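You operate a simulated robot arm through the tools that you are given. There is no shell and no other tool.

Carry out the task below with a simulated two-armed robot. There is one attempt and no reset: what you move stays moved.

TASK
Pump the ball up into the green band and shut the valve.
Fine: nozzle arm down for pumping and up again at the end. Where these are worked on the way, their far stop is far enough and under half their travel is too little: blue nozzle arm.

The check looks at the end state, three seconds after you hand in, the way a careful person would. Anything else that was tipped, shoved, dropped, spilled or broken makes it a failure.

THE ROBOT
Two 7-joint arms with two-finger parallel grippers on one trunk that stands fixed in place. Base frame: the origin is at the foot of the trunk, x ahead of it, y to its left, z up; the work surface is at about z = 0.74. Readings come in m, degrees, newtons and seconds.
The left shoulder is at [0.07, 0.177, 1.195], the right one opposite. With the tool pointing down near the work surface each hand reaches from about 0.1 to 0.7 m from the base axis, measured 20 degrees to its own side. Payload 3.43 kg a hand.
The tool frame of a hand sits at the grasp point between the pads (the TCP): z along the fingers, y along the line on which they close. The tips reach 0.03 m beyond it. The gripper opens to 0.094 m. The fingers are 0.028 m wide and 0.01 m thick; the gripper's body (0.05 by 0.096 m) begins 0.055 m behind the TCP.
Orientation is that of the tool frame in the base frame, as a unit quaternion [x, y, z, w]. With the fingers straight down and closing along the base's y, the tool's x points along the base's -x, its y along +y and its z along -z.

THE INTERFACE
- The arms move only by the tool play_rows. It takes "left_plan", "right_plan" or both (then of equal length, played together; a hand with none holds still); each is a list of rows, each a list of 7 numbers: the shift along the tool's x, y, z in m, then the turn, a rotation vector about the tool's x, y, z in rad, then the finger opening in m, from 0 to 0.094. In form: [[x, y, z, wx, wy, wz, grip], ...]. A call has 1 to 20 rows; each row shifts and turns the commanded pose from where the row before left it, along the tool's axes as they then stand. Rows are played at 5 a second. More than 0.05 m and 8.6 degrees between two rows, or a gripper value outside its range, and nothing of the call is played. A pose out of reach is approached as far as the arm can. The call stops where the force on the tool passes 40 N (or 10 N more than at its start, if that is more) or the arm is blocked; 0.2 s more then pass. The fingers move at their own pace (about 0.153 m/s each) and stop on an object; they squeeze with about 36 N. The grip force told is the motor's: it shows also when the fingers shut on nothing. Time passes only in rows, and 0.2 s behind the last, so rows that do not move let the fingers close. The reply holds the time, the measured pose of the TCP, the force on the tool along the base axes, the opening and the grip force, in the units named above and with some noise, with the torque about the TCP (base axes, N m) and any sound that the robot's microphone picked up.
- Cameras (640 x 400 px; columns grow to the right, rows downward): "scene" is now at [0.1157, -0.0605, 1.4991]; the picture's right is [-0.66, -0.75, 0.00], its down [-0.53, 0.47, -0.70] and it looks along [0.53, -0.47, -0.71] (base axes); focal length 308 px, centre (320, 200). "left" rides on the left gripper at [0.076, -0.014, -0.102] in its tool frame; the picture's right is [0.18, 0.98, 0.00], its down [-0.75, 0.14, -0.64] and it looks along [-0.63, 0.12, 0.77] (tool axes); focal length 243 px, centre (320, 200). "right" rides on the right gripper at [0.076, 0.014, -0.102] in its tool frame; the picture's right is [-0.18, 0.98, 0.00], its down [-0.75, -0.14, -0.64] and it looks along [-0.63, -0.12, 0.77] (tool axes); focal length 243 px, centre (320, 200). There is no depth. A picture from a camera that has moved, and an enlarged one, comes with that camera's place and axes in the base frame and with its lens. The place of the scene camera against the robot may be out by one fixed shift of up to 0.012 m in any direction.
- grab_frame(camera): a new picture of that camera. It takes no simulated time.
- raise_lower(by): slides the trunk up (or, below 0, down) by that many m; the arms and the scene camera ride with it, the base frame stays. It gives what a move gives, with no picture.
- turn_head(pan, tilt): turns the head with the scene camera to pan (to the left, within 86 degrees either way) and tilt (down, from -29 to 69), counted from straight ahead of the robot. It gives what a move gives.
- zoom(camera, box): a new picture of the part [left, top, right, bottom] of that camera's present view, enlarged. It takes no simulated time.
- job_done(): hands the job in; it is judged then, once.

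Places have to be worked out from the pictures, the camera data and where the tool is seen. Open the grippers and draw the arms clear of the work before you hand the job in, unless the task says otherwise.

The tools are called as name(argument=value, ...) on one line, values as JSON. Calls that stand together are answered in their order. play_rows: Moves the arms, as the interface text tells. Its arguments: {"type":"object","properties":{"left_plan":{"type":"array","items":{"type":"array","items":{"type":"number"}}},"right_plan":{"type":"array","items":{"type":"array","items":{"type":"number"}}}},"required":[]} The other tools are called the same way: raise_lower (by) slides the trunk up or down; turn_head (pan, tilt) turns the head that bears the scene camera; grab_frame (camera) takes a picture; zoom (camera, box) takes an enlarged picture of a part of a camera's view; job_done () hands the job in.

At the start:

```text
clock: 0.0
left_eef_pos: [0.4772, -0.0234, 1.1966]
left_ee_rot: [0.0, 1.0, 0.0, 0.0]
left_contact_force: [0.5, 0.2, 0.9]
left_torque: [0.0, -0.02, 0.01]
left_gripper_width: 0.094
left_finger_force: 0.0
right_eef_pos: [0.3598, -0.4349, 1.1844]
right_ee_rot: [0.0, 1.0, -0.001, 0.0]
right_contact_force: [-0.6, -0.6, 0.3]
right_torque: [-0.02, -0.01, -0.02]
right_gripper_width: 0.0942
right_finger_force: 0.1
trunk travel left (down, up): [-0.775, 0.065]
head pan, tilt: [-41.5, 45.3]
```

scene: 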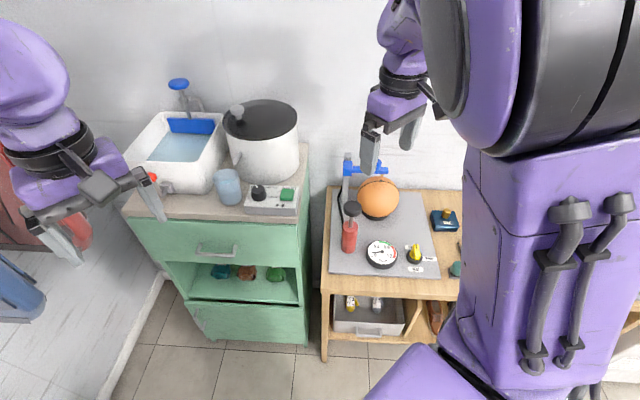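
right: 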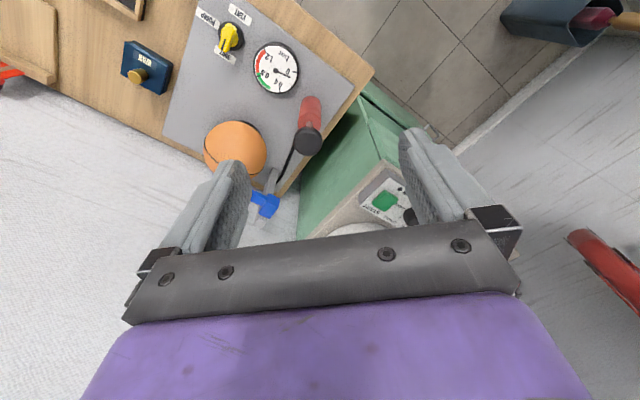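
left: 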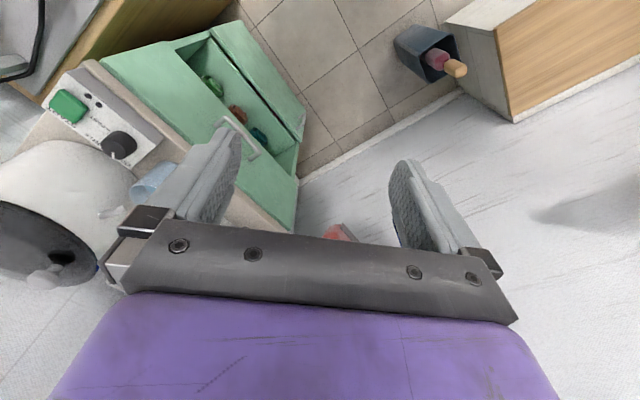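

The scene shows a pump board with ball, gauge, red pump handle, yellow valve and blue nozzle arm on the right bench. I zoom in for detail.

zoom(camera="scene", box=[310, 140, 470, 290])

zoom(camera="right", box=[100, 0, 380, 230])

```text
2.67 times, centred on (390, 215) of scene
camera zoom: at [0.1157, -0.0605, 1.4991], right [-0.66, -0.75, 0.0], down [-0.53, 0.47, -0.7], along [0.53, -0.47, -0.71], focal length 820 px, centre (133, 160)
```

zoom: 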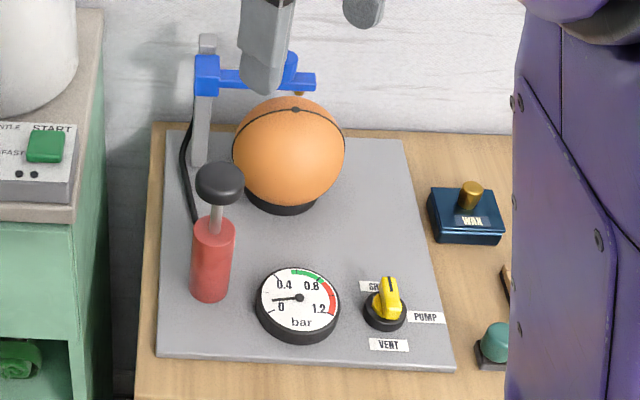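

```text
1.74 times, centred on (240, 115) of right
camera zoom: at [0.285, -0.4208, 1.2874], right [0.18, 0.98, 0.0], down [0.75, -0.14, 0.64], along [0.63, -0.12, -0.77], focal length 422 px, centre (459, 348)
```

zoom: 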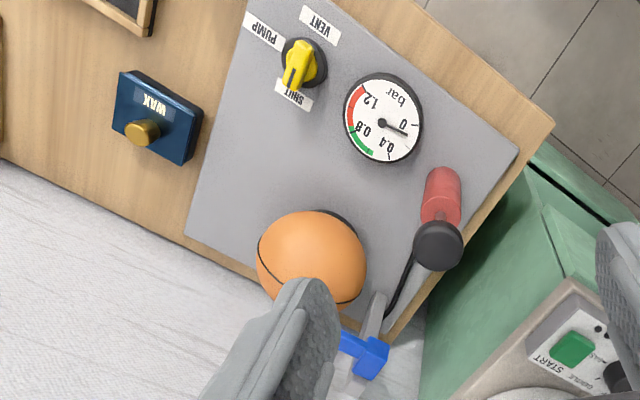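

Valve knob appears to point at SHUT, gauge reads slightly above 0. I pull the right hand back toward -x so it stops hiding the nozzle arm from the head camera.

play_rows(right_plan=[[0.045, 0, 0, 0, 0, 0, 0.094], [0.045, 0, 0, 0, 0, 0, 0.094], [0.045, 0, 0, 0, 0, 0, 0.094]])

zoom(camera="scene", box=[325, 140, 425, 220])

zoom(camera="scene", box=[340, 215, 440, 285])

grab_frame(camera="right")

```text
clock: 0.8
left_eef_pos: [0.4761, -0.0257, 1.1966]
left_ee_rot: [0.0, 1.0, 0.001, 0.0]
left_contact_force: [-0.6, -0.5, -0.1]
left_torque: [0.02, -0.04, 0.02]
left_gripper_width: 0.0941
left_finger_force: 0.2
right_eef_pos: [0.2343, -0.4614, 1.1737]
right_ee_rot: [0.0, 1.0, 0.007, 0.0]
right_contact_force: [0.2, 0.0, 0.7]
right_torque: [0.02, 0.01, 0.01]
right_gripper_width: 0.0938
right_finger_force: 0.1
right hand out of reach, approached as far as the arm can: row 2, 3
trunk travel left (down, up): [-0.775, 0.065]
head pan, tilt: [-41.5, 45.3]
```

```text
5.00 times, centred on (375, 180) of scene
camera zoom: at [0.1151, -0.0626, 1.499], right [-0.66, -0.75, 0.0], down [-0.53, 0.47, -0.7], along [0.53, -0.47, -0.71], focal length 1538 px, centre (45, 300)
```

zoom: 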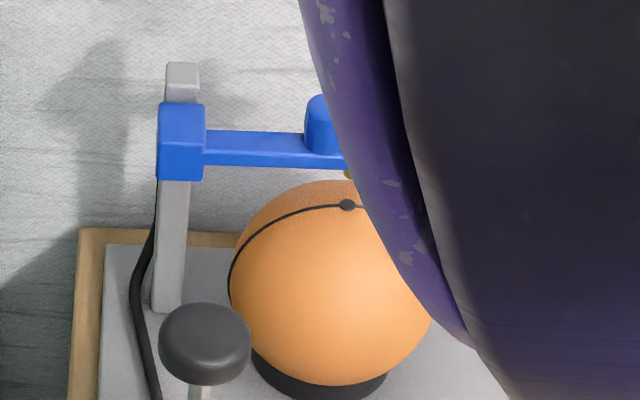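

```text
5.71 times, centred on (390, 250) of scene
camera zoom: at [0.1151, -0.0626, 1.499], right [-0.66, -0.75, 0.0], down [-0.53, 0.47, -0.7], along [0.53, -0.47, -0.71], focal length 1758 px, centre (-80, -86)
```

zoom: 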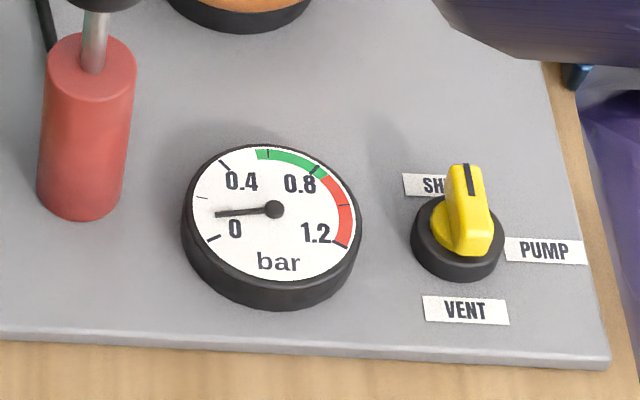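

```text
taken
camera right: at [0.1585, -0.4481, 1.2766], right [0.18, 0.98, 0.01], down [0.75, -0.15, 0.64], along [0.63, -0.11, -0.77], focal length 243 px, centre (320, 200)
```

right: 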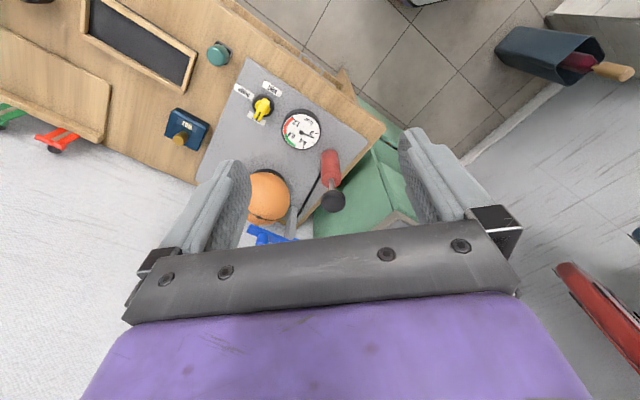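

The arm is a blue carriage sliding on a grey column with a knob at its free end, above the ball. I zoom the right camera to triangulate it.

zoom(camera="right", box=[220, 160, 360, 250])

zoom(camera="right", box=[200, 70, 340, 160])

```text
4.44 times, centred on (290, 205) of right
camera zoom: at [0.1585, -0.4481, 1.2766], right [0.18, 0.98, 0.01], down [0.75, -0.15, 0.64], along [0.63, -0.11, -0.77], focal length 1078 px, centre (453, 178)
```

zoom: 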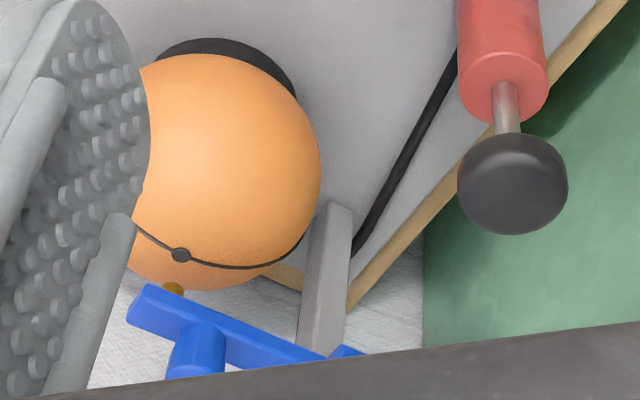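

```text
4.44 times, centred on (270, 115) of right
camera zoom: at [0.1585, -0.4481, 1.2766], right [0.18, 0.98, 0.01], down [0.75, -0.15, 0.64], along [0.63, -0.11, -0.77], focal length 1078 px, centre (542, 578)
```

zoom: 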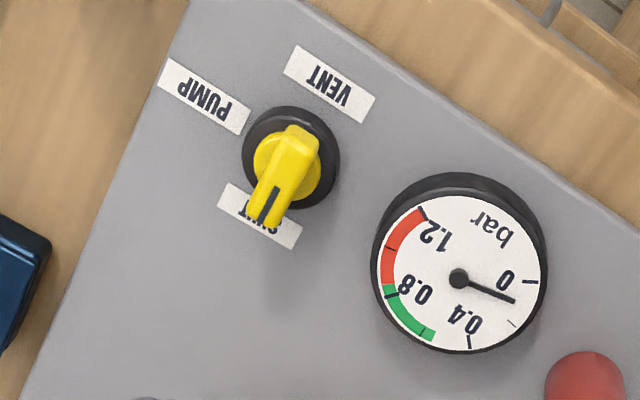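

Triangulation puts the valve at about (0.307, -0.588), blade top z≈0.81, pointing at -46° (SHUT); PUMP is 90° clockwise. I move the right hand above the valve and look again.

play_rows(right_plan=[[-0.02, -0.032, 0.03, 0, 0, 0, 0.094], [-0.02, -0.032, 0.03, 0, 0, 0, 0.094], [-0.02, -0.032, 0.03, 0, 0, 0, 0.094], [-0.02, -0.032, 0.03, 0, 0, 0, 0.094], [0, 0, 0, 0, 0, 0.134, 0.094], [0, 0, 0, 0, 0, 0.134, 0.094], [0, 0, 0, 0, 0, 0.134, 0.094], [0, 0, 0, 0, 0, 0.134, 0.094], [0, 0, 0, 0, 0, 0.134, 0.094], [0, 0, 0, 0, 0, 0.134, 0.094], [0, 0, 0, 0, 0, 0, 0.094]])

grab_frame(camera="scene")

grab_frame(camera="right")

```text
clock: 3.2
left_eef_pos: [0.4757, -0.0242, 1.1959]
left_ee_rot: [-0.001, 1.0, 0.0, 0.0]
left_contact_force: [0.9, -0.6, -1.3]
left_torque: [0.02, 0.02, 0.02]
left_gripper_width: 0.0941
left_finger_force: 0.2
right_eef_pos: [0.3148, -0.5884, 1.0566]
right_ee_rot: [0.393, 0.92, 0.0, 0.001]
right_contact_force: [0.0, -0.5, 0.3]
right_torque: [-0.02, 0.02, -0.01]
right_gripper_width: 0.0939
right_finger_force: 0.0
trunk travel left (down, up): [-0.775, 0.065]
head pan, tilt: [-41.5, 45.3]
```

```text
taken
camera scene: at [0.1155, -0.0604, 1.4991], right [-0.66, -0.75, 0.0], down [-0.53, 0.47, -0.7], along [0.53, -0.47, -0.71], focal length 308 px, centre (320, 200)
```

scene: 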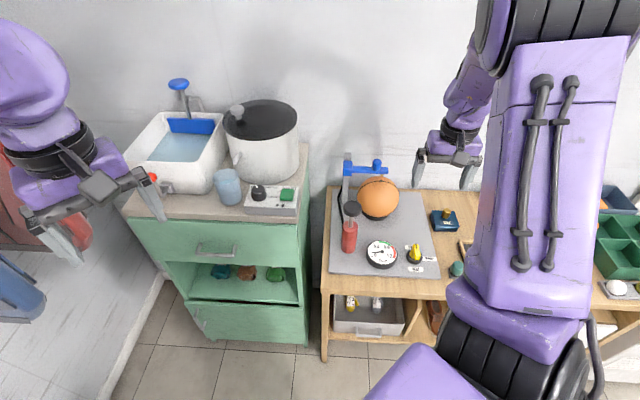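

```text
taken
camera right: at [0.2734, -0.5228, 1.1599], right [0.84, 0.55, 0.0], down [0.42, -0.64, 0.64], along [0.35, -0.54, -0.77], focal length 243 px, centre (320, 200)
```

right: 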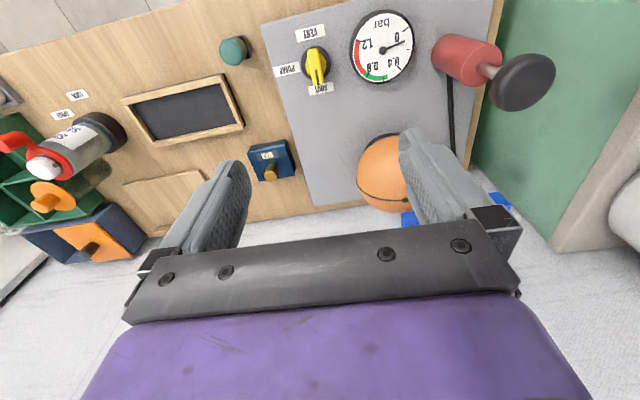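

The nozzle arm is now in clear view of the head camera; I zoom on it and on the valve from the hand.

zoom(camera="scene", box=[330, 145, 410, 195])

zoom(camera="right", box=[260, 10, 420, 110])

```text
8.00 times, centred on (370, 170) of scene
camera zoom: at [0.1155, -0.0604, 1.4991], right [-0.66, -0.75, 0.0], down [-0.53, 0.47, -0.7], along [0.53, -0.47, -0.71], focal length 2460 px, centre (-80, 440)
```

zoom: 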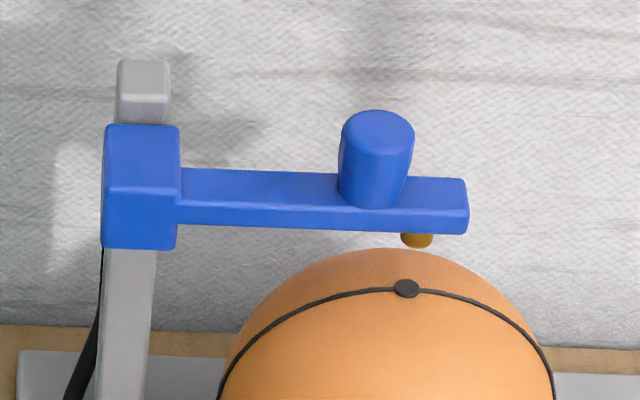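

```text
4.00 times, centred on (340, 60) of right
camera zoom: at [0.2734, -0.5228, 1.1599], right [0.84, 0.55, 0.0], down [0.42, -0.64, 0.64], along [0.35, -0.54, -0.77], focal length 970 px, centre (240, 760)
```

zoom: 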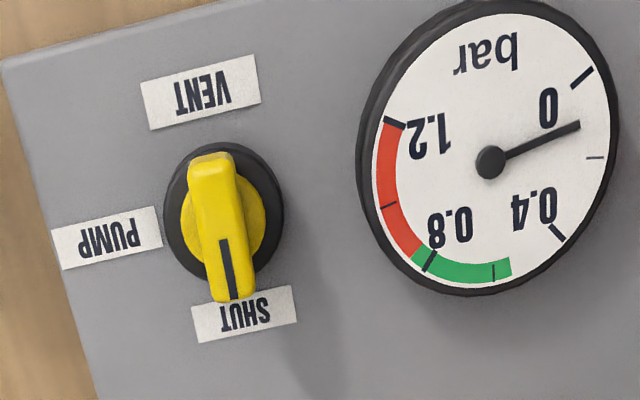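

The valve centre comes out at (0.307, -0.586) with the blade at about -47°; gauge edge is ~4.5 cm away, so I narrow the fingers to 0.044, centre, and descend part way.

play_rows(right_plan=[[0.0077, -0.0037, 0.03, 0, 0, 0, 0.044], [0, 0, 0.04, 0, 0, 0, 0.044], [0, 0, 0.04, 0, 0, 0, 0.044], [0, 0, 0.04, 0, 0, 0, 0.044], [0, 0, 0.03, 0, 0, 0, 0.044], [0, 0, 0, 0, 0, 0, 0.044]])

grab_frame(camera="right")

zoom(camera="scene", box=[360, 200, 480, 280])

```text
clock: 4.6
left_eef_pos: [0.4773, -0.0238, 1.196]
left_ee_rot: [0.0, 1.0, -0.001, 0.0]
left_contact_force: [-0.8, -0.2, 0.3]
left_torque: [0.0, 0.0, -0.01]
left_gripper_width: 0.0941
left_finger_force: 0.1
right_eef_pos: [0.3067, -0.5842, 0.8765]
right_ee_rot: [0.391, 0.92, 0.0, 0.001]
right_contact_force: [0.4, 0.9, 0.4]
right_torque: [-0.01, -0.02, -0.01]
right_gripper_width: 0.044
right_finger_force: 0.1
trunk travel left (down, up): [-0.775, 0.065]
head pan, tilt: [-41.5, 45.3]
```

```text
taken
camera right: at [0.2647, -0.5199, 0.9794], right [0.84, 0.55, 0.0], down [0.42, -0.64, 0.64], along [0.35, -0.54, -0.77], focal length 243 px, centre (320, 200)
```

right: 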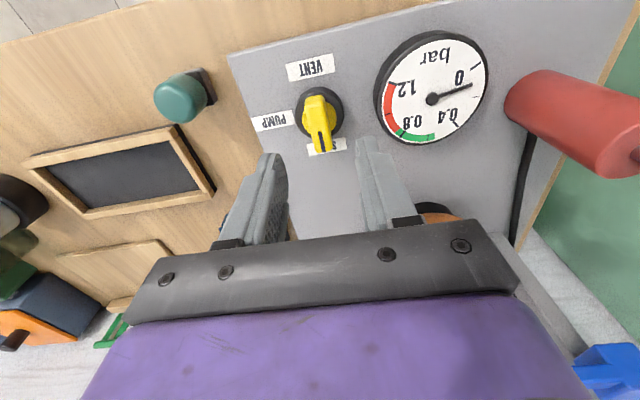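

```text
5.00 times, centred on (420, 240) of scene
camera zoom: at [0.1154, -0.0598, 1.4991], right [-0.66, -0.75, 0.0], down [-0.53, 0.47, -0.7], along [0.53, -0.47, -0.71], focal length 1538 px, centre (-180, 0)
```

zoom: 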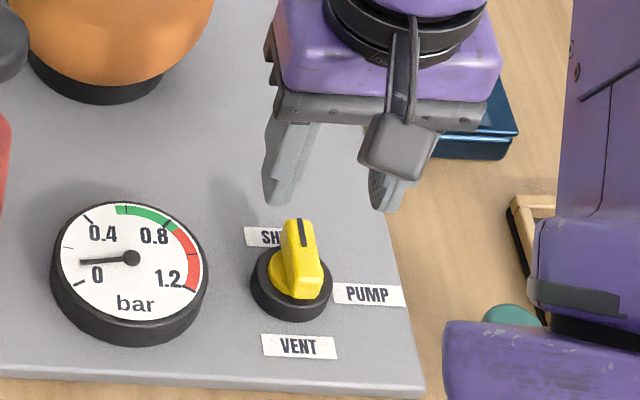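

Fingers straddle the blade symmetrically. I descend to about z=0.817 and close on it.

play_rows(right_plan=[[0, 0, 0.03, 0, 0, 0, 0.044], [0, 0, 0.029, 0, 0, 0, 0.044], [0, 0, 0, 0, 0, 0, 0.044], [0, 0, 0, 0, 0, 0, 0.0], [0, 0, 0, 0, 0, 0, 0.0], [0, 0, 0, 0, 0, 0, 0.0]])

grab_frame(camera="right")

zoom(camera="scene", box=[360, 200, 480, 280])

```text
clock: 6.0
left_eef_pos: [0.4751, -0.0265, 1.197]
left_ee_rot: [0.0, 1.0, 0.0, 0.001]
left_contact_force: [-1.2, 0.0, 0.4]
left_torque: [0.0, 0.0, -0.04]
left_gripper_width: 0.0939
left_finger_force: 0.1
right_eef_pos: [0.3055, -0.5865, 0.8178]
right_ee_rot: [0.392, 0.92, 0.0, 0.0]
right_contact_force: [-6.2, -4.8, -0.8]
right_torque: [-0.98, -0.46, -0.04]
right_gripper_width: 0.0161
right_finger_force: 44.8
trunk travel left (down, up): [-0.775, 0.065]
head pan, tilt: [-41.5, 45.3]
```

```text
taken
camera right: at [0.2638, -0.5208, 0.9209], right [0.84, 0.55, 0.0], down [0.42, -0.64, 0.64], along [0.35, -0.54, -0.77], focal length 243 px, centre (320, 200)
```

right: 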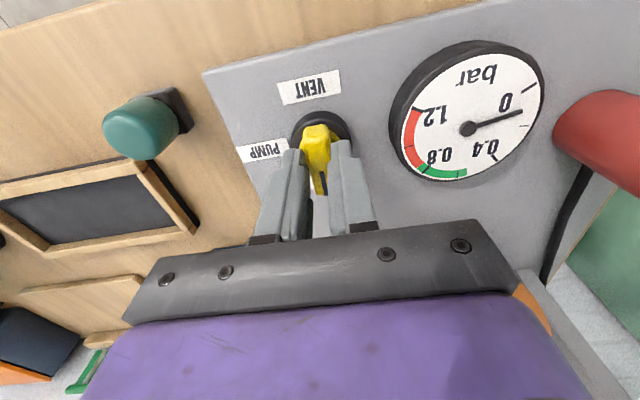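

```text
5.00 times, centred on (420, 240) of scene
camera zoom: at [0.1142, -0.0615, 1.4991], right [-0.66, -0.75, 0.0], down [-0.53, 0.47, -0.7], along [0.53, -0.47, -0.71], focal length 1538 px, centre (-180, 0)
```

zoom: 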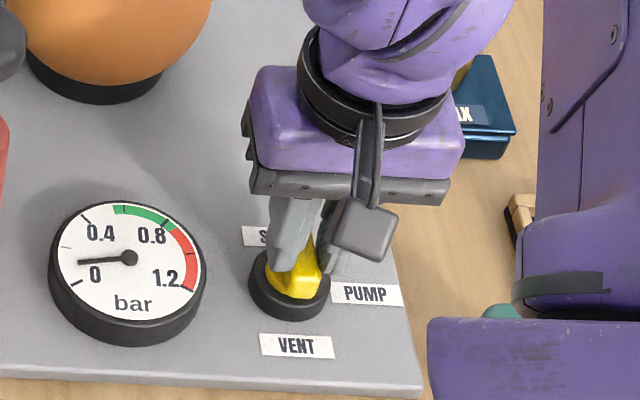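

Grip holds on the blade (0.016 m). I turn it clockwise (positive about tool z) in part first and check.

play_rows(right_plan=[[0, -0.002, 0, 0, 0, 0.06, 0.0], [0, 0, 0, 0, 0, 0.14, 0.0], [0, 0, 0, 0, 0, 0.14, 0.0], [0, 0, 0, 0, 0, 0.14, 0.0], [0, 0, 0, 0, 0, 0.14, 0.0], [0, 0, 0, 0, 0, 0.14, 0.0]])

zoom(camera="scene", box=[360, 200, 480, 280])

grab_frame(camera="right")

```text
clock: 7.4
left_eef_pos: [0.4784, -0.0226, 1.1952]
left_ee_rot: [0.0, 1.0, -0.001, 0.0]
left_contact_force: [0.0, -0.1, -0.3]
left_torque: [0.01, 0.0, -0.02]
left_gripper_width: 0.0937
left_finger_force: 0.1
right_eef_pos: [0.309, -0.585, 0.8186]
right_ee_rot: [0.705, 0.709, 0.001, -0.001]
right_contact_force: [10.4, 11.2, -6.0]
right_torque: [0.46, -0.27, 0.08]
right_gripper_width: 0.0158
right_finger_force: 45.0
trunk travel left (down, up): [-0.775, 0.065]
head pan, tilt: [-41.5, 45.3]
```

```text
5.00 times, centred on (420, 240) of scene
camera zoom: at [0.1187, -0.059, 1.4989], right [-0.66, -0.75, 0.0], down [-0.53, 0.47, -0.7], along [0.53, -0.47, -0.71], focal length 1538 px, centre (-180, 0)
```

zoom: 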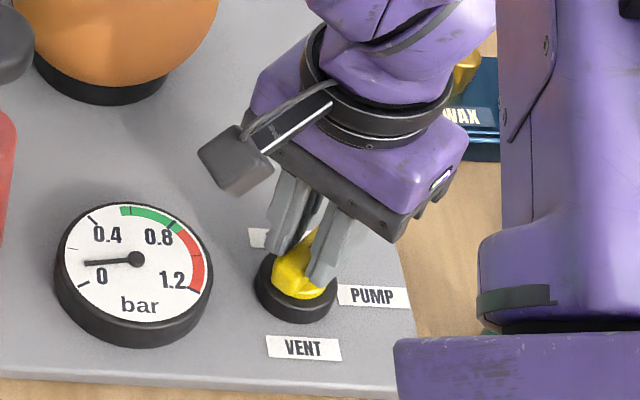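

```text
taken
camera right: at [0.3233, -0.5085, 0.9211], right [0.98, -0.18, 0.0], down [-0.14, -0.76, 0.64], along [-0.11, -0.63, -0.77], focal length 243 px, centre (320, 200)
```

right: 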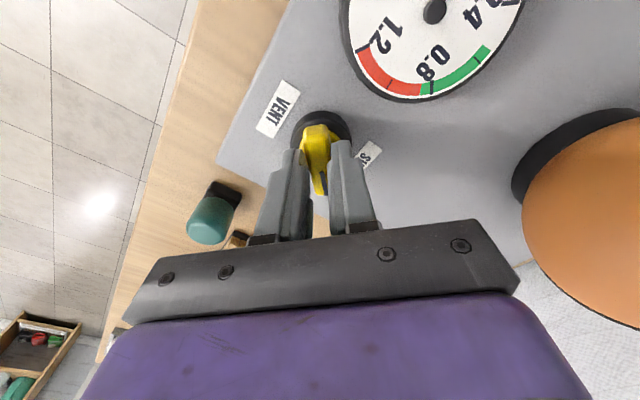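

Knob turned ~45° with the hand. I relieve a small side load and turn the rest to PUMP.

play_rows(right_plan=[[0.001, 0.001, 0, 0, 0, 0.1, 0.0], [0, 0, 0, 0, 0, 0.14, 0.0], [0, 0, 0, 0, 0, 0.14, 0.0], [0, 0, 0, 0, 0, 0.14, 0.0], [0, 0, 0, 0, 0, 0.14, 0.0], [0, 0, 0, 0, 0, 0.14, 0.0], [0, 0, 0, 0, 0, 0, 0.0]])

zoom(camera="scene", box=[360, 200, 480, 280])

grab_frame(camera="right")

```text
clock: 9.0
left_eef_pos: [0.4815, -0.0237, 1.1954]
left_ee_rot: [0.0, 1.0, -0.001, -0.002]
left_contact_force: [-0.2, 0.6, 0.8]
left_torque: [0.0, -0.02, -0.02]
left_gripper_width: 0.0941
left_finger_force: 0.0
right_eef_pos: [0.3121, -0.5855, 0.8181]
right_ee_rot: [0.925, 0.379, 0.0, 0.002]
right_contact_force: [29.0, -5.2, 11.4]
right_torque: [0.55, -1.54, 0.11]
right_gripper_width: 0.0159
right_finger_force: 45.0
trunk travel left (down, up): [-0.775, 0.065]
head pan, tilt: [-41.5, 45.3]
```

```text
5.00 times, centred on (420, 240) of scene
camera zoom: at [0.1204, -0.0597, 1.4989], right [-0.66, -0.75, 0.0], down [-0.53, 0.47, -0.7], along [0.52, -0.47, -0.71], focal length 1538 px, centre (-180, 0)
```

zoom: 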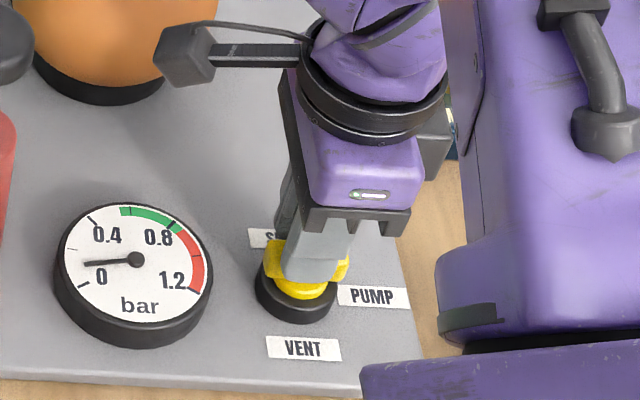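

```text
taken
camera right: at [0.3766, -0.542, 0.9208], right [0.56, -0.83, 0.0], down [-0.64, -0.42, 0.64], along [-0.53, -0.36, -0.77], focal length 243 px, centre (320, 200)
```

right: 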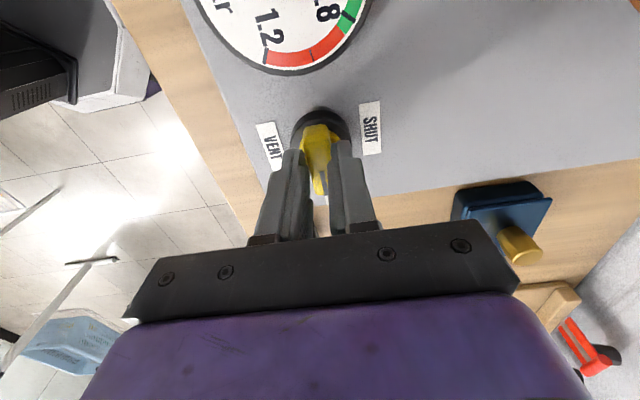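

The blade now points at PUMP (about 89° turned). I open the fingers and rise.

play_rows(right_plan=[[0.002, 0.002, 0, 0, 0, 0, 0.0], [0, 0, 0, 0, 0, 0, 0.044], [0, 0, 0, 0, 0, 0, 0.044], [0, 0, -0.04, 0, 0, 0, 0.044], [0, 0, -0.04, 0, 0, 0, 0.044], [0, 0, -0.04, 0, 0, 0, 0.044], [0, 0, -0.04, 0, 0, 0, 0.044]])

grab_frame(camera="right")

zoom(camera="scene", box=[360, 200, 480, 280])

```text
clock: 10.6
left_eef_pos: [0.4748, -0.0219, 1.1973]
left_ee_rot: [0.0, 1.0, 0.0, 0.001]
left_contact_force: [-1.3, 0.3, 0.1]
left_torque: [-0.02, 0.0, -0.04]
left_gripper_width: 0.0937
left_finger_force: 0.1
right_eef_pos: [0.3097, -0.5844, 0.9781]
right_ee_rot: [0.925, 0.38, 0.0, 0.001]
right_contact_force: [0.7, 1.0, 0.8]
right_torque: [-0.04, -0.02, 0.01]
right_gripper_width: 0.0442
right_finger_force: 0.1
trunk travel left (down, up): [-0.775, 0.065]
head pan, tilt: [-41.5, 45.3]
```

```text
taken
camera right: at [0.3742, -0.5408, 1.0809], right [0.56, -0.83, 0.0], down [-0.64, -0.43, 0.64], along [-0.53, -0.36, -0.77], focal length 243 px, centre (320, 200)
```

right: 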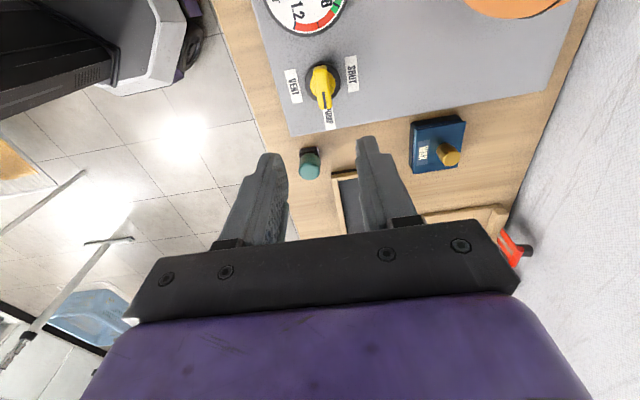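

```text
5.00 times, centred on (420, 240) of scene
camera zoom: at [0.1144, -0.0588, 1.4992], right [-0.66, -0.75, 0.0], down [-0.53, 0.47, -0.7], along [0.53, -0.47, -0.71], focal length 1538 px, centre (-180, 0)
```

zoom: 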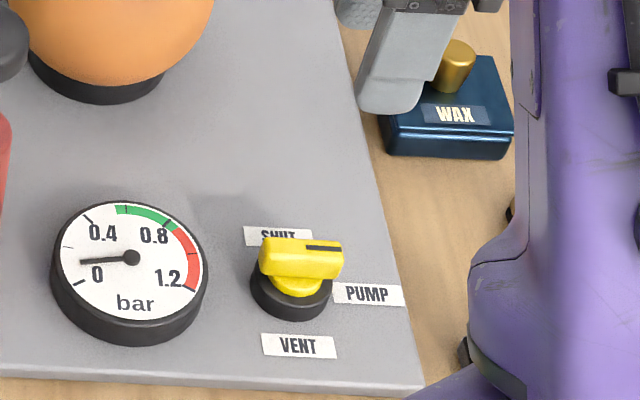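

Valve points at PUMP. Next the nozzle arm: its knob is near (0.53,-0.65,0.93). I raise, turn the hand back, move near and tilt the fingers 30° outward to ease reach and to get a close view.

play_rows(right_plan=[[0, 0, -0.035, 0, 0, -0.1414, 0.06], [0, 0, -0.035, 0, 0, -0.1414, 0.06], [0, 0, 0, 0, 0, -0.1414, 0.06], [0, 0, 0, 0, 0, -0.1414, 0.06], [0, 0, 0, 0, 0, -0.1414, 0.06], [0, 0, 0, 0, 0, -0.1414, 0.06], [0, 0, 0, 0, 0, -0.1414, 0.06], [0, 0, 0, 0, 0, -0.1414, 0.06], [0, 0, 0, 0, 0, -0.1414, 0.06], [0, 0, 0, 0, 0, -0.1414, 0.06], [0, 0, 0, 0, 0, -0.1414, 0.06], [-0.034, 0.028, 0, 0, 0, 0, 0.06], [-0.034, 0.028, 0, 0, 0, 0, 0.06], [-0.034, 0.028, 0, 0, -0.131, 0, 0.06], [-0.034, 0.028, 0, 0, -0.131, 0, 0.06], [0, 0, 0, 0, -0.131, 0, 0.06], [0, 0, 0, 0, -0.131, 0, 0.06], [0, 0, 0, 0, 0, 0, 0.06]])

grab_frame(camera="right")

grab_frame(camera="scene")

```text
clock: 14.4
left_eef_pos: [0.478, -0.0251, 1.1952]
left_ee_rot: [0.001, 1.0, 0.0, 0.0]
left_contact_force: [0.9, 0.3, -0.5]
left_torque: [0.03, 0.03, -0.01]
left_gripper_width: 0.0939
left_finger_force: 0.1
right_eef_pos: [0.4851, -0.6066, 1.0526]
right_ee_rot: [0.38, 0.888, -0.103, 0.238]
right_contact_force: [0.2, 0.6, -0.1]
right_torque: [0.0, 0.02, -0.02]
right_gripper_width: 0.0599
right_finger_force: 0.1
trunk travel left (down, up): [-0.775, 0.065]
head pan, tilt: [-41.5, 45.3]
```

```text
taken
camera right: at [0.4154, -0.5116, 1.1024], right [0.82, 0.56, 0.09], down [0.13, -0.34, 0.93], along [0.56, -0.75, -0.35], focal length 243 px, centre (320, 200)
```

right: 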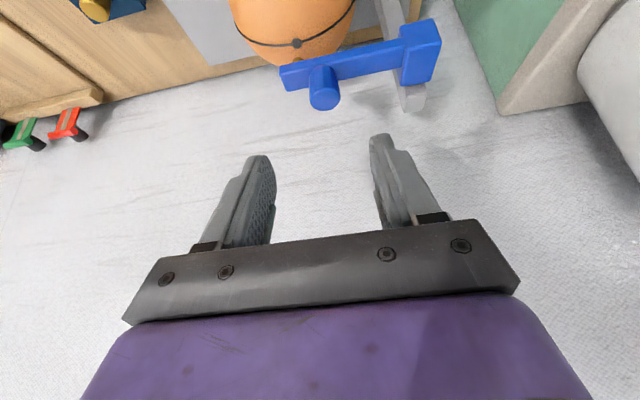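

```text
taken
camera scene: at [0.1169, -0.0609, 1.4989], right [-0.66, -0.75, 0.0], down [-0.53, 0.47, -0.7], along [0.53, -0.47, -0.71], focal length 308 px, centre (320, 200)
```

scene: 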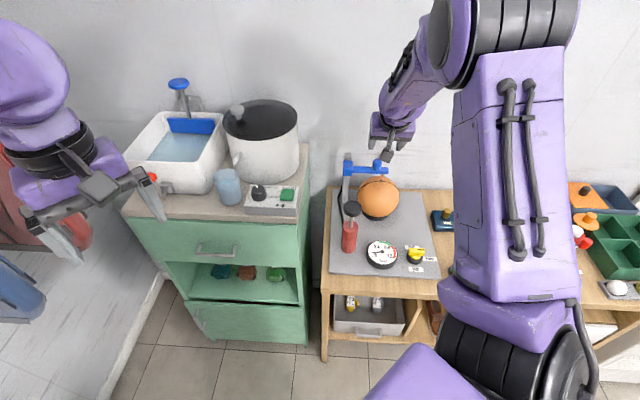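

The hand reached and the arm, knob and nozzle are visible. I zoom to localise the knob.

zoom(camera="right", box=[260, 10, 460, 135])

zoom(camera="scene", box=[340, 110, 420, 190])

```text
3.20 times, centred on (360, 72) of right
camera zoom: at [0.4154, -0.5116, 1.1024], right [0.82, 0.56, 0.09], down [0.13, -0.34, 0.93], along [0.56, -0.75, -0.35], focal length 776 px, centre (192, 608)
```

zoom: 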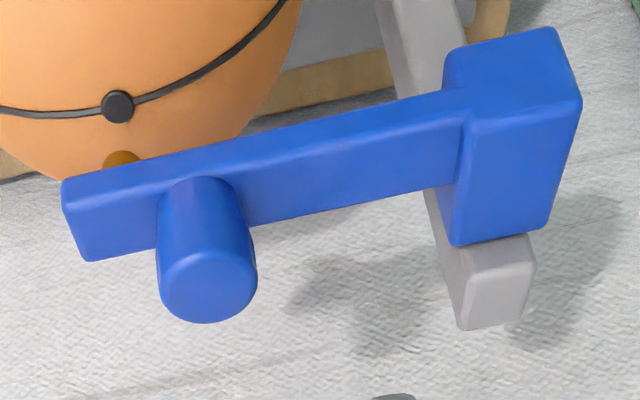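

```text
5.00 times, centred on (380, 150) of scene
camera zoom: at [0.1169, -0.0609, 1.4989], right [-0.66, -0.75, 0.0], down [-0.53, 0.47, -0.7], along [0.53, -0.47, -0.71], focal length 1538 px, centre (20, 450)
```

zoom: 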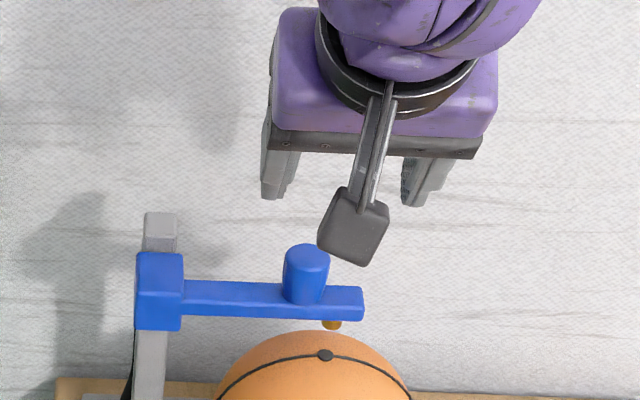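

Knob axis ≈ (0.5275,-0.642), top z≈0.945, arm top z≈0.911. I align and approach to ~3 cm short, then check.

play_rows(right_plan=[[0.0127, 0.0059, 0.02, 0, 0, 0, 0.06], [0, 0, 0.03, 0, 0, 0, 0.06], [0, 0, 0.03, 0, 0, 0, 0.06], [0, 0, 0, 0, 0, 0, 0.06]])

grab_frame(camera="right")

zoom(camera="scene", box=[340, 110, 420, 190])

```text
clock: 15.4
left_eef_pos: [0.4759, -0.0225, 1.1962]
left_ee_rot: [0.0, 1.0, 0.0, 0.0]
left_contact_force: [0.2, 0.7, 0.1]
left_torque: [0.01, -0.03, -0.02]
left_gripper_width: 0.0939
left_finger_force: 0.1
right_eef_pos: [0.5078, -0.6231, 0.9768]
right_ee_rot: [0.38, 0.888, -0.102, 0.239]
right_contact_force: [0.7, 0.4, 0.8]
right_torque: [0.03, -0.01, 0.01]
right_gripper_width: 0.06
right_finger_force: 0.1
trunk travel left (down, up): [-0.775, 0.065]
head pan, tilt: [-41.5, 45.3]
```

```text
taken
camera right: at [0.4379, -0.5273, 1.0281], right [0.82, 0.56, 0.09], down [0.13, -0.34, 0.93], along [0.56, -0.75, -0.35], focal length 243 px, centre (320, 200)
```

right: 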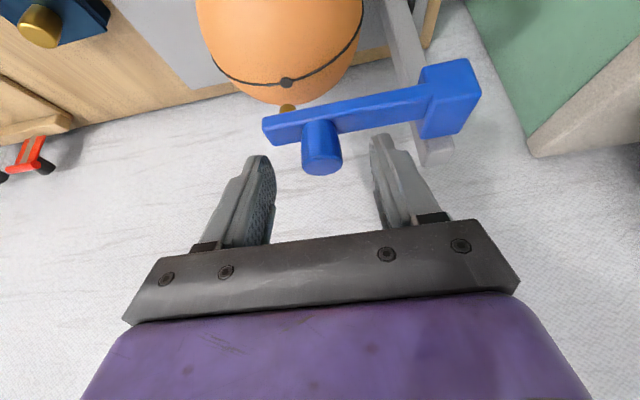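

```text
5.00 times, centred on (380, 150) of scene
camera zoom: at [0.1151, -0.0594, 1.4992], right [-0.66, -0.75, 0.0], down [-0.53, 0.47, -0.7], along [0.53, -0.47, -0.71], focal length 1538 px, centre (20, 450)
```

zoom: 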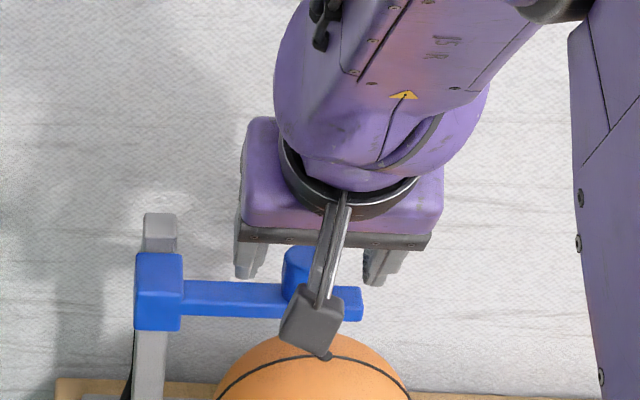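

Fingers are centred on the knob. I advance the last 3 cm and close on it.

play_rows(right_plan=[[0, 0, 0.016, 0, 0, 0, 0.06], [0, 0, 0.015, 0, 0, 0, 0.06], [0, 0, 0, 0, 0, 0, 0.06], [0, 0, 0, 0, 0, 0, 0.0], [0, 0, 0, 0, 0, 0, 0.0], [0, 0, 0, 0, 0, 0, 0.0]])

grab_frame(camera="right")

zoom(camera="scene", box=[340, 130, 420, 210])

```text
clock: 16.8
left_eef_pos: [0.4785, -0.0229, 1.1957]
left_ee_rot: [-0.001, 1.0, 0.0, 0.0]
left_contact_force: [0.1, -0.4, -0.4]
left_torque: [0.02, 0.05, 0.0]
left_gripper_width: 0.0939
left_finger_force: 0.0
right_eef_pos: [0.5211, -0.6332, 0.9489]
right_ee_rot: [0.38, 0.888, -0.102, 0.238]
right_contact_force: [1.6, 2.0, -0.2]
right_torque: [0.07, -0.32, 0.12]
right_gripper_width: 0.0249
right_finger_force: 45.5
trunk travel left (down, up): [-0.775, 0.065]
head pan, tilt: [-41.5, 45.3]
```

```text
taken
camera right: at [0.45, -0.5386, 1.001], right [0.82, 0.56, 0.09], down [0.13, -0.34, 0.93], along [0.56, -0.75, -0.35], focal length 243 px, centre (320, 200)
```

right: 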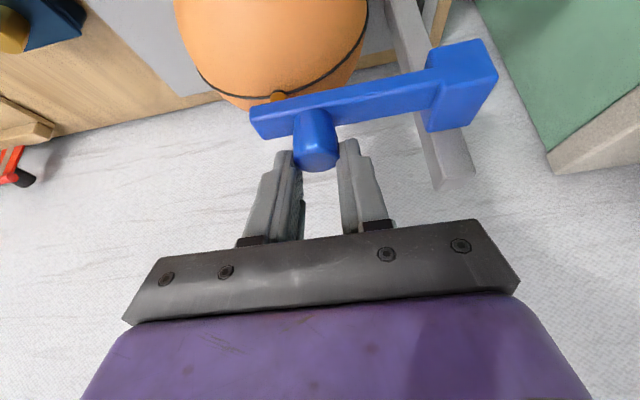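

```text
5.00 times, centred on (380, 170) of scene
camera zoom: at [0.1165, -0.0599, 1.499], right [-0.66, -0.75, 0.0], down [-0.53, 0.47, -0.7], along [0.53, -0.47, -0.71], focal length 1538 px, centre (20, 350)
```

zoom: 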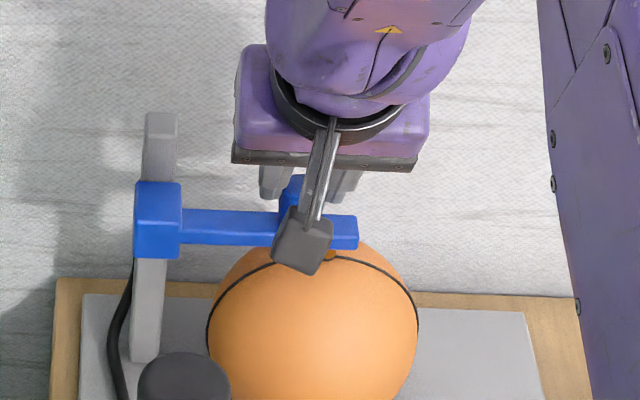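

The carriage has already slid down about 2 cm while I closed in. I zoom to check whether the nozzle is on the ball's inlet.

zoom(camera="right", box=[220, 40, 420, 165])

zoom(camera="scene", box=[360, 160, 410, 200])

```text
3.20 times, centred on (320, 102) of right
camera zoom: at [0.45, -0.5386, 1.001], right [0.82, 0.56, 0.09], down [0.13, -0.34, 0.93], along [0.56, -0.75, -0.35], focal length 776 px, centre (320, 512)
```

zoom: 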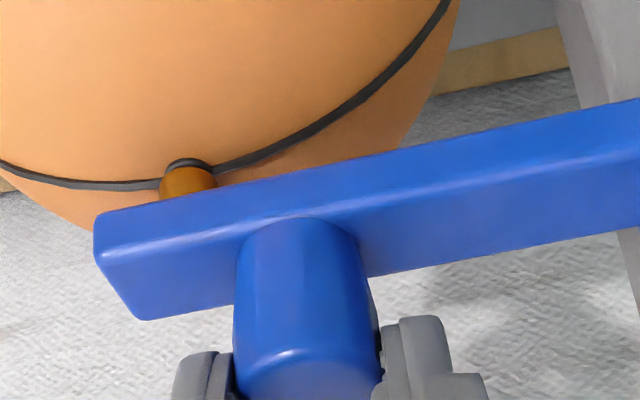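

```text
10.00 times, centred on (385, 180) of scene
camera zoom: at [0.1165, -0.0599, 1.499], right [-0.66, -0.75, 0.0], down [-0.53, 0.47, -0.7], along [0.53, -0.47, -0.71], focal length 3076 px, centre (-330, 400)
```

zoom: 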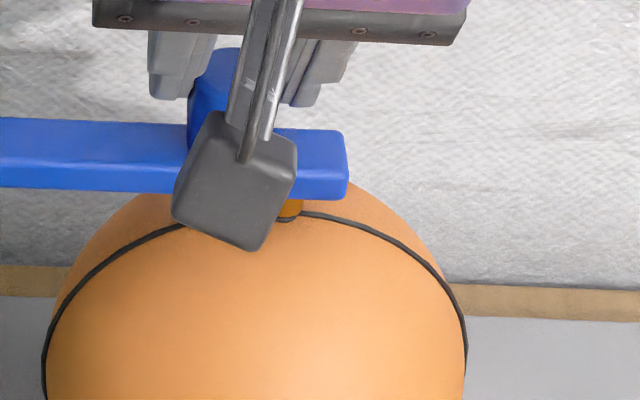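

The nozzle appears at the ball's inlet. I press straight down gently in 4 mm steps to seat it at its stop.

play_rows(right_plan=[[0.002, 0, 0.0035, 0, 0, 0, 0.0], [0.002, 0, 0.0035, 0, 0, 0, 0.0], [0, 0, 0, 0, 0, 0, 0.0]])

zoom(camera="right", box=[220, 40, 420, 165])

zoom(camera="scene", box=[340, 130, 420, 210])

```text
clock: 17.6
left_eef_pos: [0.4756, -0.0203, 1.1984]
left_ee_rot: [0.0, 1.0, -0.001, 0.002]
left_contact_force: [-0.1, -0.2, -1.2]
left_torque: [-0.02, 0.0, 0.01]
left_gripper_width: 0.094
left_finger_force: 0.0
right_eef_pos: [0.5202, -0.6337, 0.9484]
right_ee_rot: [0.379, 0.886, -0.104, 0.244]
right_contact_force: [5.9, -7.1, 32.8]
right_torque: [-0.31, 0.22, 0.02]
right_gripper_width: 0.0249
right_finger_force: 44.3
trunk travel left (down, up): [-0.775, 0.065]
head pan, tilt: [-41.5, 45.3]
```

```text
3.20 times, centred on (320, 102) of right
camera zoom: at [0.4494, -0.5378, 0.9981], right [0.82, 0.56, 0.1], down [0.12, -0.33, 0.94], along [0.56, -0.76, -0.34], focal length 776 px, centre (320, 512)
```

zoom: 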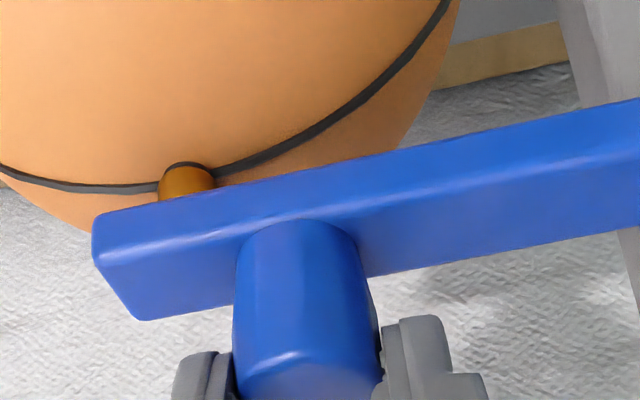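

```text
5.00 times, centred on (380, 170) of scene
camera zoom: at [0.1124, -0.056, 1.4999], right [-0.66, -0.75, 0.0], down [-0.53, 0.47, -0.71], along [0.53, -0.47, -0.71], focal length 1538 px, centre (20, 350)
```

zoom: 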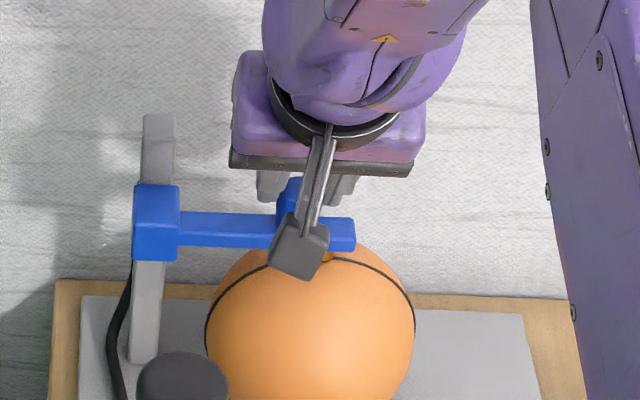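

Force climbed to 33 N with no further motion, so the nozzle is seated at its lower stop. I relieve the press, open, and back off along the fingers.

play_rows(right_plan=[[-0.002, 0, -0.0035, 0, 0, 0, 0.0], [-0.002, 0, -0.0033, 0, 0, 0, 0.0], [0, 0, 0, 0, 0, 0, 0.06], [0, 0, 0, 0, 0, 0, 0.06], [0, 0, -0.03, 0, 0, 0, 0.06], [0, 0, -0.03, 0, 0, 0, 0.06], [0, 0, -0.03, 0, 0, 0, 0.06], [0, 0, -0.03, 0, 0, 0, 0.06], [0, 0, 0, 0, 0, 0, 0.06]])

grab_frame(camera="scene")

zoom(camera="scene", box=[330, 140, 410, 220])

```text
clock: 19.6
left_eef_pos: [0.4779, -0.0254, 1.1955]
left_ee_rot: [0.001, 1.0, 0.0, 0.0]
left_contact_force: [-0.4, -0.2, 0.1]
left_torque: [0.03, -0.01, -0.01]
left_gripper_width: 0.0939
left_finger_force: 0.0
right_eef_pos: [0.4791, -0.592, 1.0521]
right_ee_rot: [0.381, 0.888, -0.102, 0.238]
right_contact_force: [0.2, 0.3, 0.1]
right_torque: [0.02, 0.03, 0.0]
right_gripper_width: 0.0601
right_finger_force: 0.0
trunk travel left (down, up): [-0.775, 0.065]
head pan, tilt: [-41.5, 45.3]
```

```text
taken
camera scene: at [0.1163, -0.061, 1.499], right [-0.66, -0.75, 0.0], down [-0.53, 0.47, -0.7], along [0.53, -0.47, -0.71], focal length 308 px, centre (320, 200)
```

scene: 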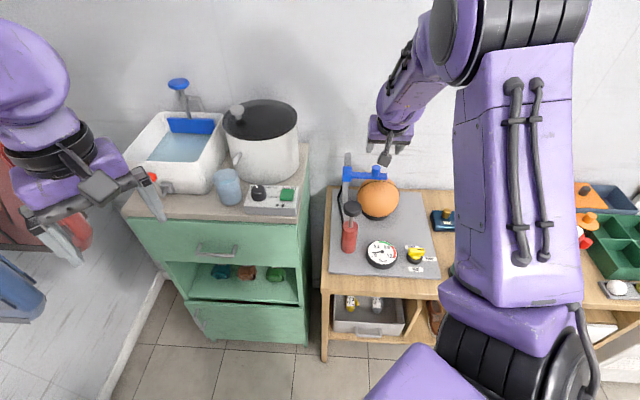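

```text
5.00 times, centred on (370, 180) of scene
camera zoom: at [0.1163, -0.061, 1.499], right [-0.66, -0.75, 0.0], down [-0.53, 0.47, -0.7], along [0.53, -0.47, -0.71], focal length 1538 px, centre (70, 300)
```

zoom: 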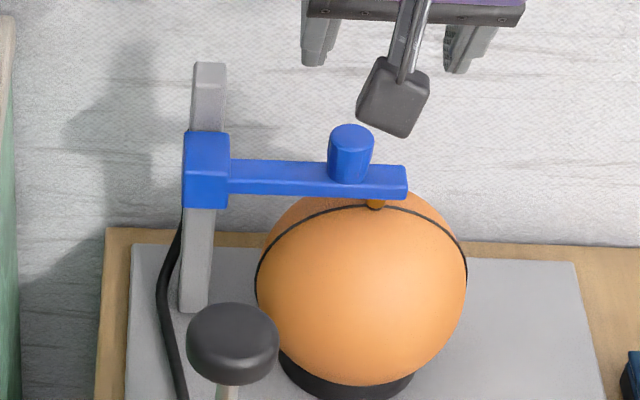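

Nozzle stays down on the inlet. Now I straighten the hand and move above the pump handle near (0.469,-0.48).

play_rows(right_plan=[[0, 0, 0, 0, 0.131, 0, 0.08], [0, 0, 0, 0, 0.131, 0, 0.08], [0, 0, 0, 0, 0.131, 0, 0.08], [0, 0, 0, 0, 0.131, 0, 0.08], [0.03, 0.024, 0, 0, 0, 0, 0.08], [0.03, 0.024, 0, 0, 0, 0, 0.08], [0.0275, 0.022, 0, 0, 0, 0, 0.08], [0, 0, 0, 0, 0, 0, 0.08]])

grab_frame(camera="right")

zoom(camera="scene", box=[310, 160, 430, 260])

```text
clock: 21.4
left_eef_pos: [0.4763, -0.0252, 1.1959]
left_ee_rot: [-0.001, 1.0, 0.0, 0.001]
left_contact_force: [0.5, -0.1, -0.4]
left_torque: [-0.02, 0.0, -0.01]
left_gripper_width: 0.0942
left_finger_force: 0.0
right_eef_pos: [0.4686, -0.4784, 1.0537]
right_ee_rot: [0.393, 0.92, 0.0, 0.0]
right_contact_force: [-0.4, 0.6, 0.3]
right_torque: [0.03, 0.0, -0.01]
right_gripper_width: 0.0799
right_finger_force: 0.1
trunk travel left (down, up): [-0.775, 0.065]
head pan, tilt: [-41.5, 45.3]
```

```text
taken
camera right: at [0.4265, -0.4144, 1.1559], right [0.84, 0.55, 0.0], down [0.42, -0.64, 0.64], along [0.35, -0.54, -0.77], focal length 243 px, centre (320, 200)
```

right: 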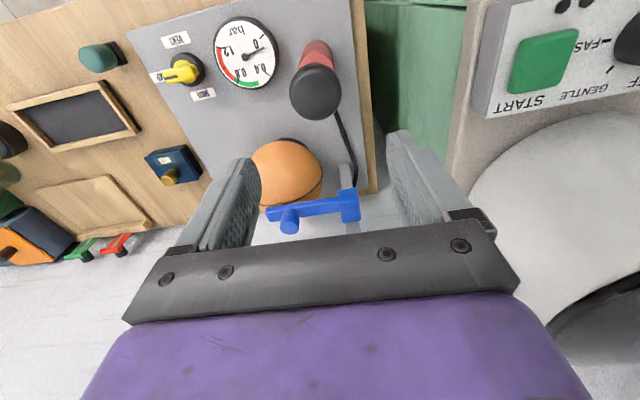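

```text
4.00 times, centred on (370, 210) of scene
camera zoom: at [0.1157, -0.0608, 1.4991], right [-0.66, -0.75, 0.0], down [-0.53, 0.47, -0.7], along [0.53, -0.47, -0.71], focal length 1230 px, centre (120, 160)
```

zoom: 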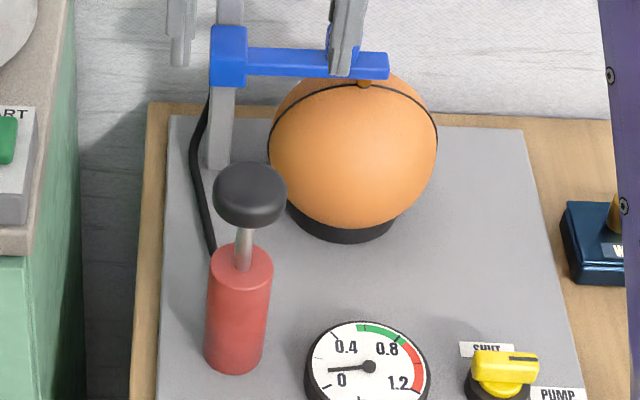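

Handle axis ≈ (0.460,-0.475), top around z 0.92–0.94. I centre above it and descend part way for a better fix.

play_rows(right_plan=[[0.0083, -0.0039, 0.02, 0, 0, 0, 0.08], [0, 0, 0.03, 0, 0, 0, 0.08], [0, 0, 0, 0, 0, 0, 0.08]])

grab_frame(camera="right")

zoom(camera="scene", box=[310, 160, 430, 260])

```text
clock: 22.2
left_eef_pos: [0.4771, -0.023, 1.1951]
left_ee_rot: [0.0, 1.0, 0.001, -0.001]
left_contact_force: [0.7, 0.1, -0.5]
left_torque: [0.03, 0.01, 0.02]
left_gripper_width: 0.0942
left_finger_force: 0.1
right_eef_pos: [0.4594, -0.4754, 1.0041]
right_ee_rot: [0.393, 0.919, 0.0, 0.0]
right_contact_force: [0.1, -0.2, -0.2]
right_torque: [0.0, 0.04, 0.02]
right_gripper_width: 0.0798
right_finger_force: 0.0
trunk travel left (down, up): [-0.775, 0.065]
head pan, tilt: [-41.5, 45.3]
```

```text
taken
camera right: at [0.4177, -0.4105, 1.1059], right [0.84, 0.55, 0.0], down [0.42, -0.64, 0.64], along [0.35, -0.54, -0.77], focal length 243 px, centre (320, 200)
```

right: 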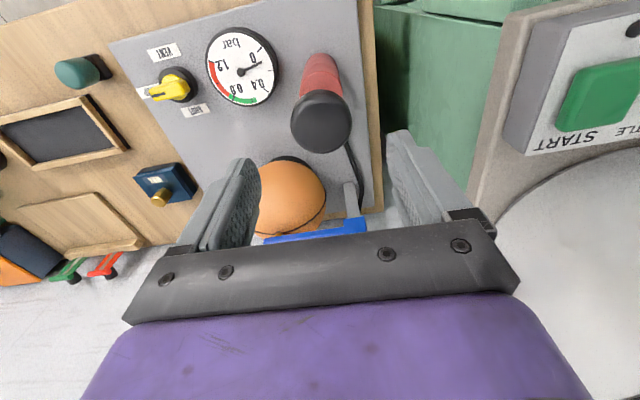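

```text
4.00 times, centred on (370, 210) of scene
camera zoom: at [0.1154, -0.0602, 1.4991], right [-0.66, -0.75, 0.0], down [-0.53, 0.47, -0.7], along [0.53, -0.47, -0.71], focal length 1230 px, centre (120, 160)
```

zoom: 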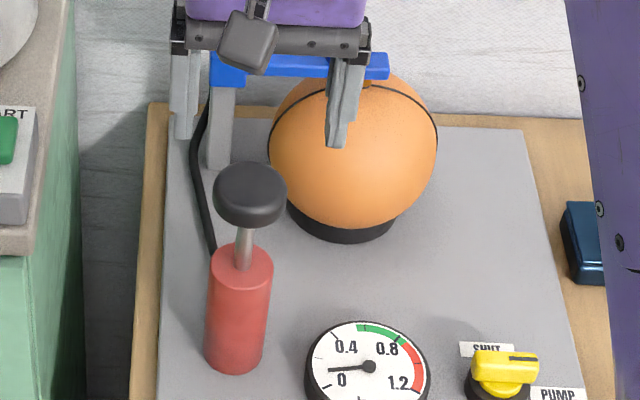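

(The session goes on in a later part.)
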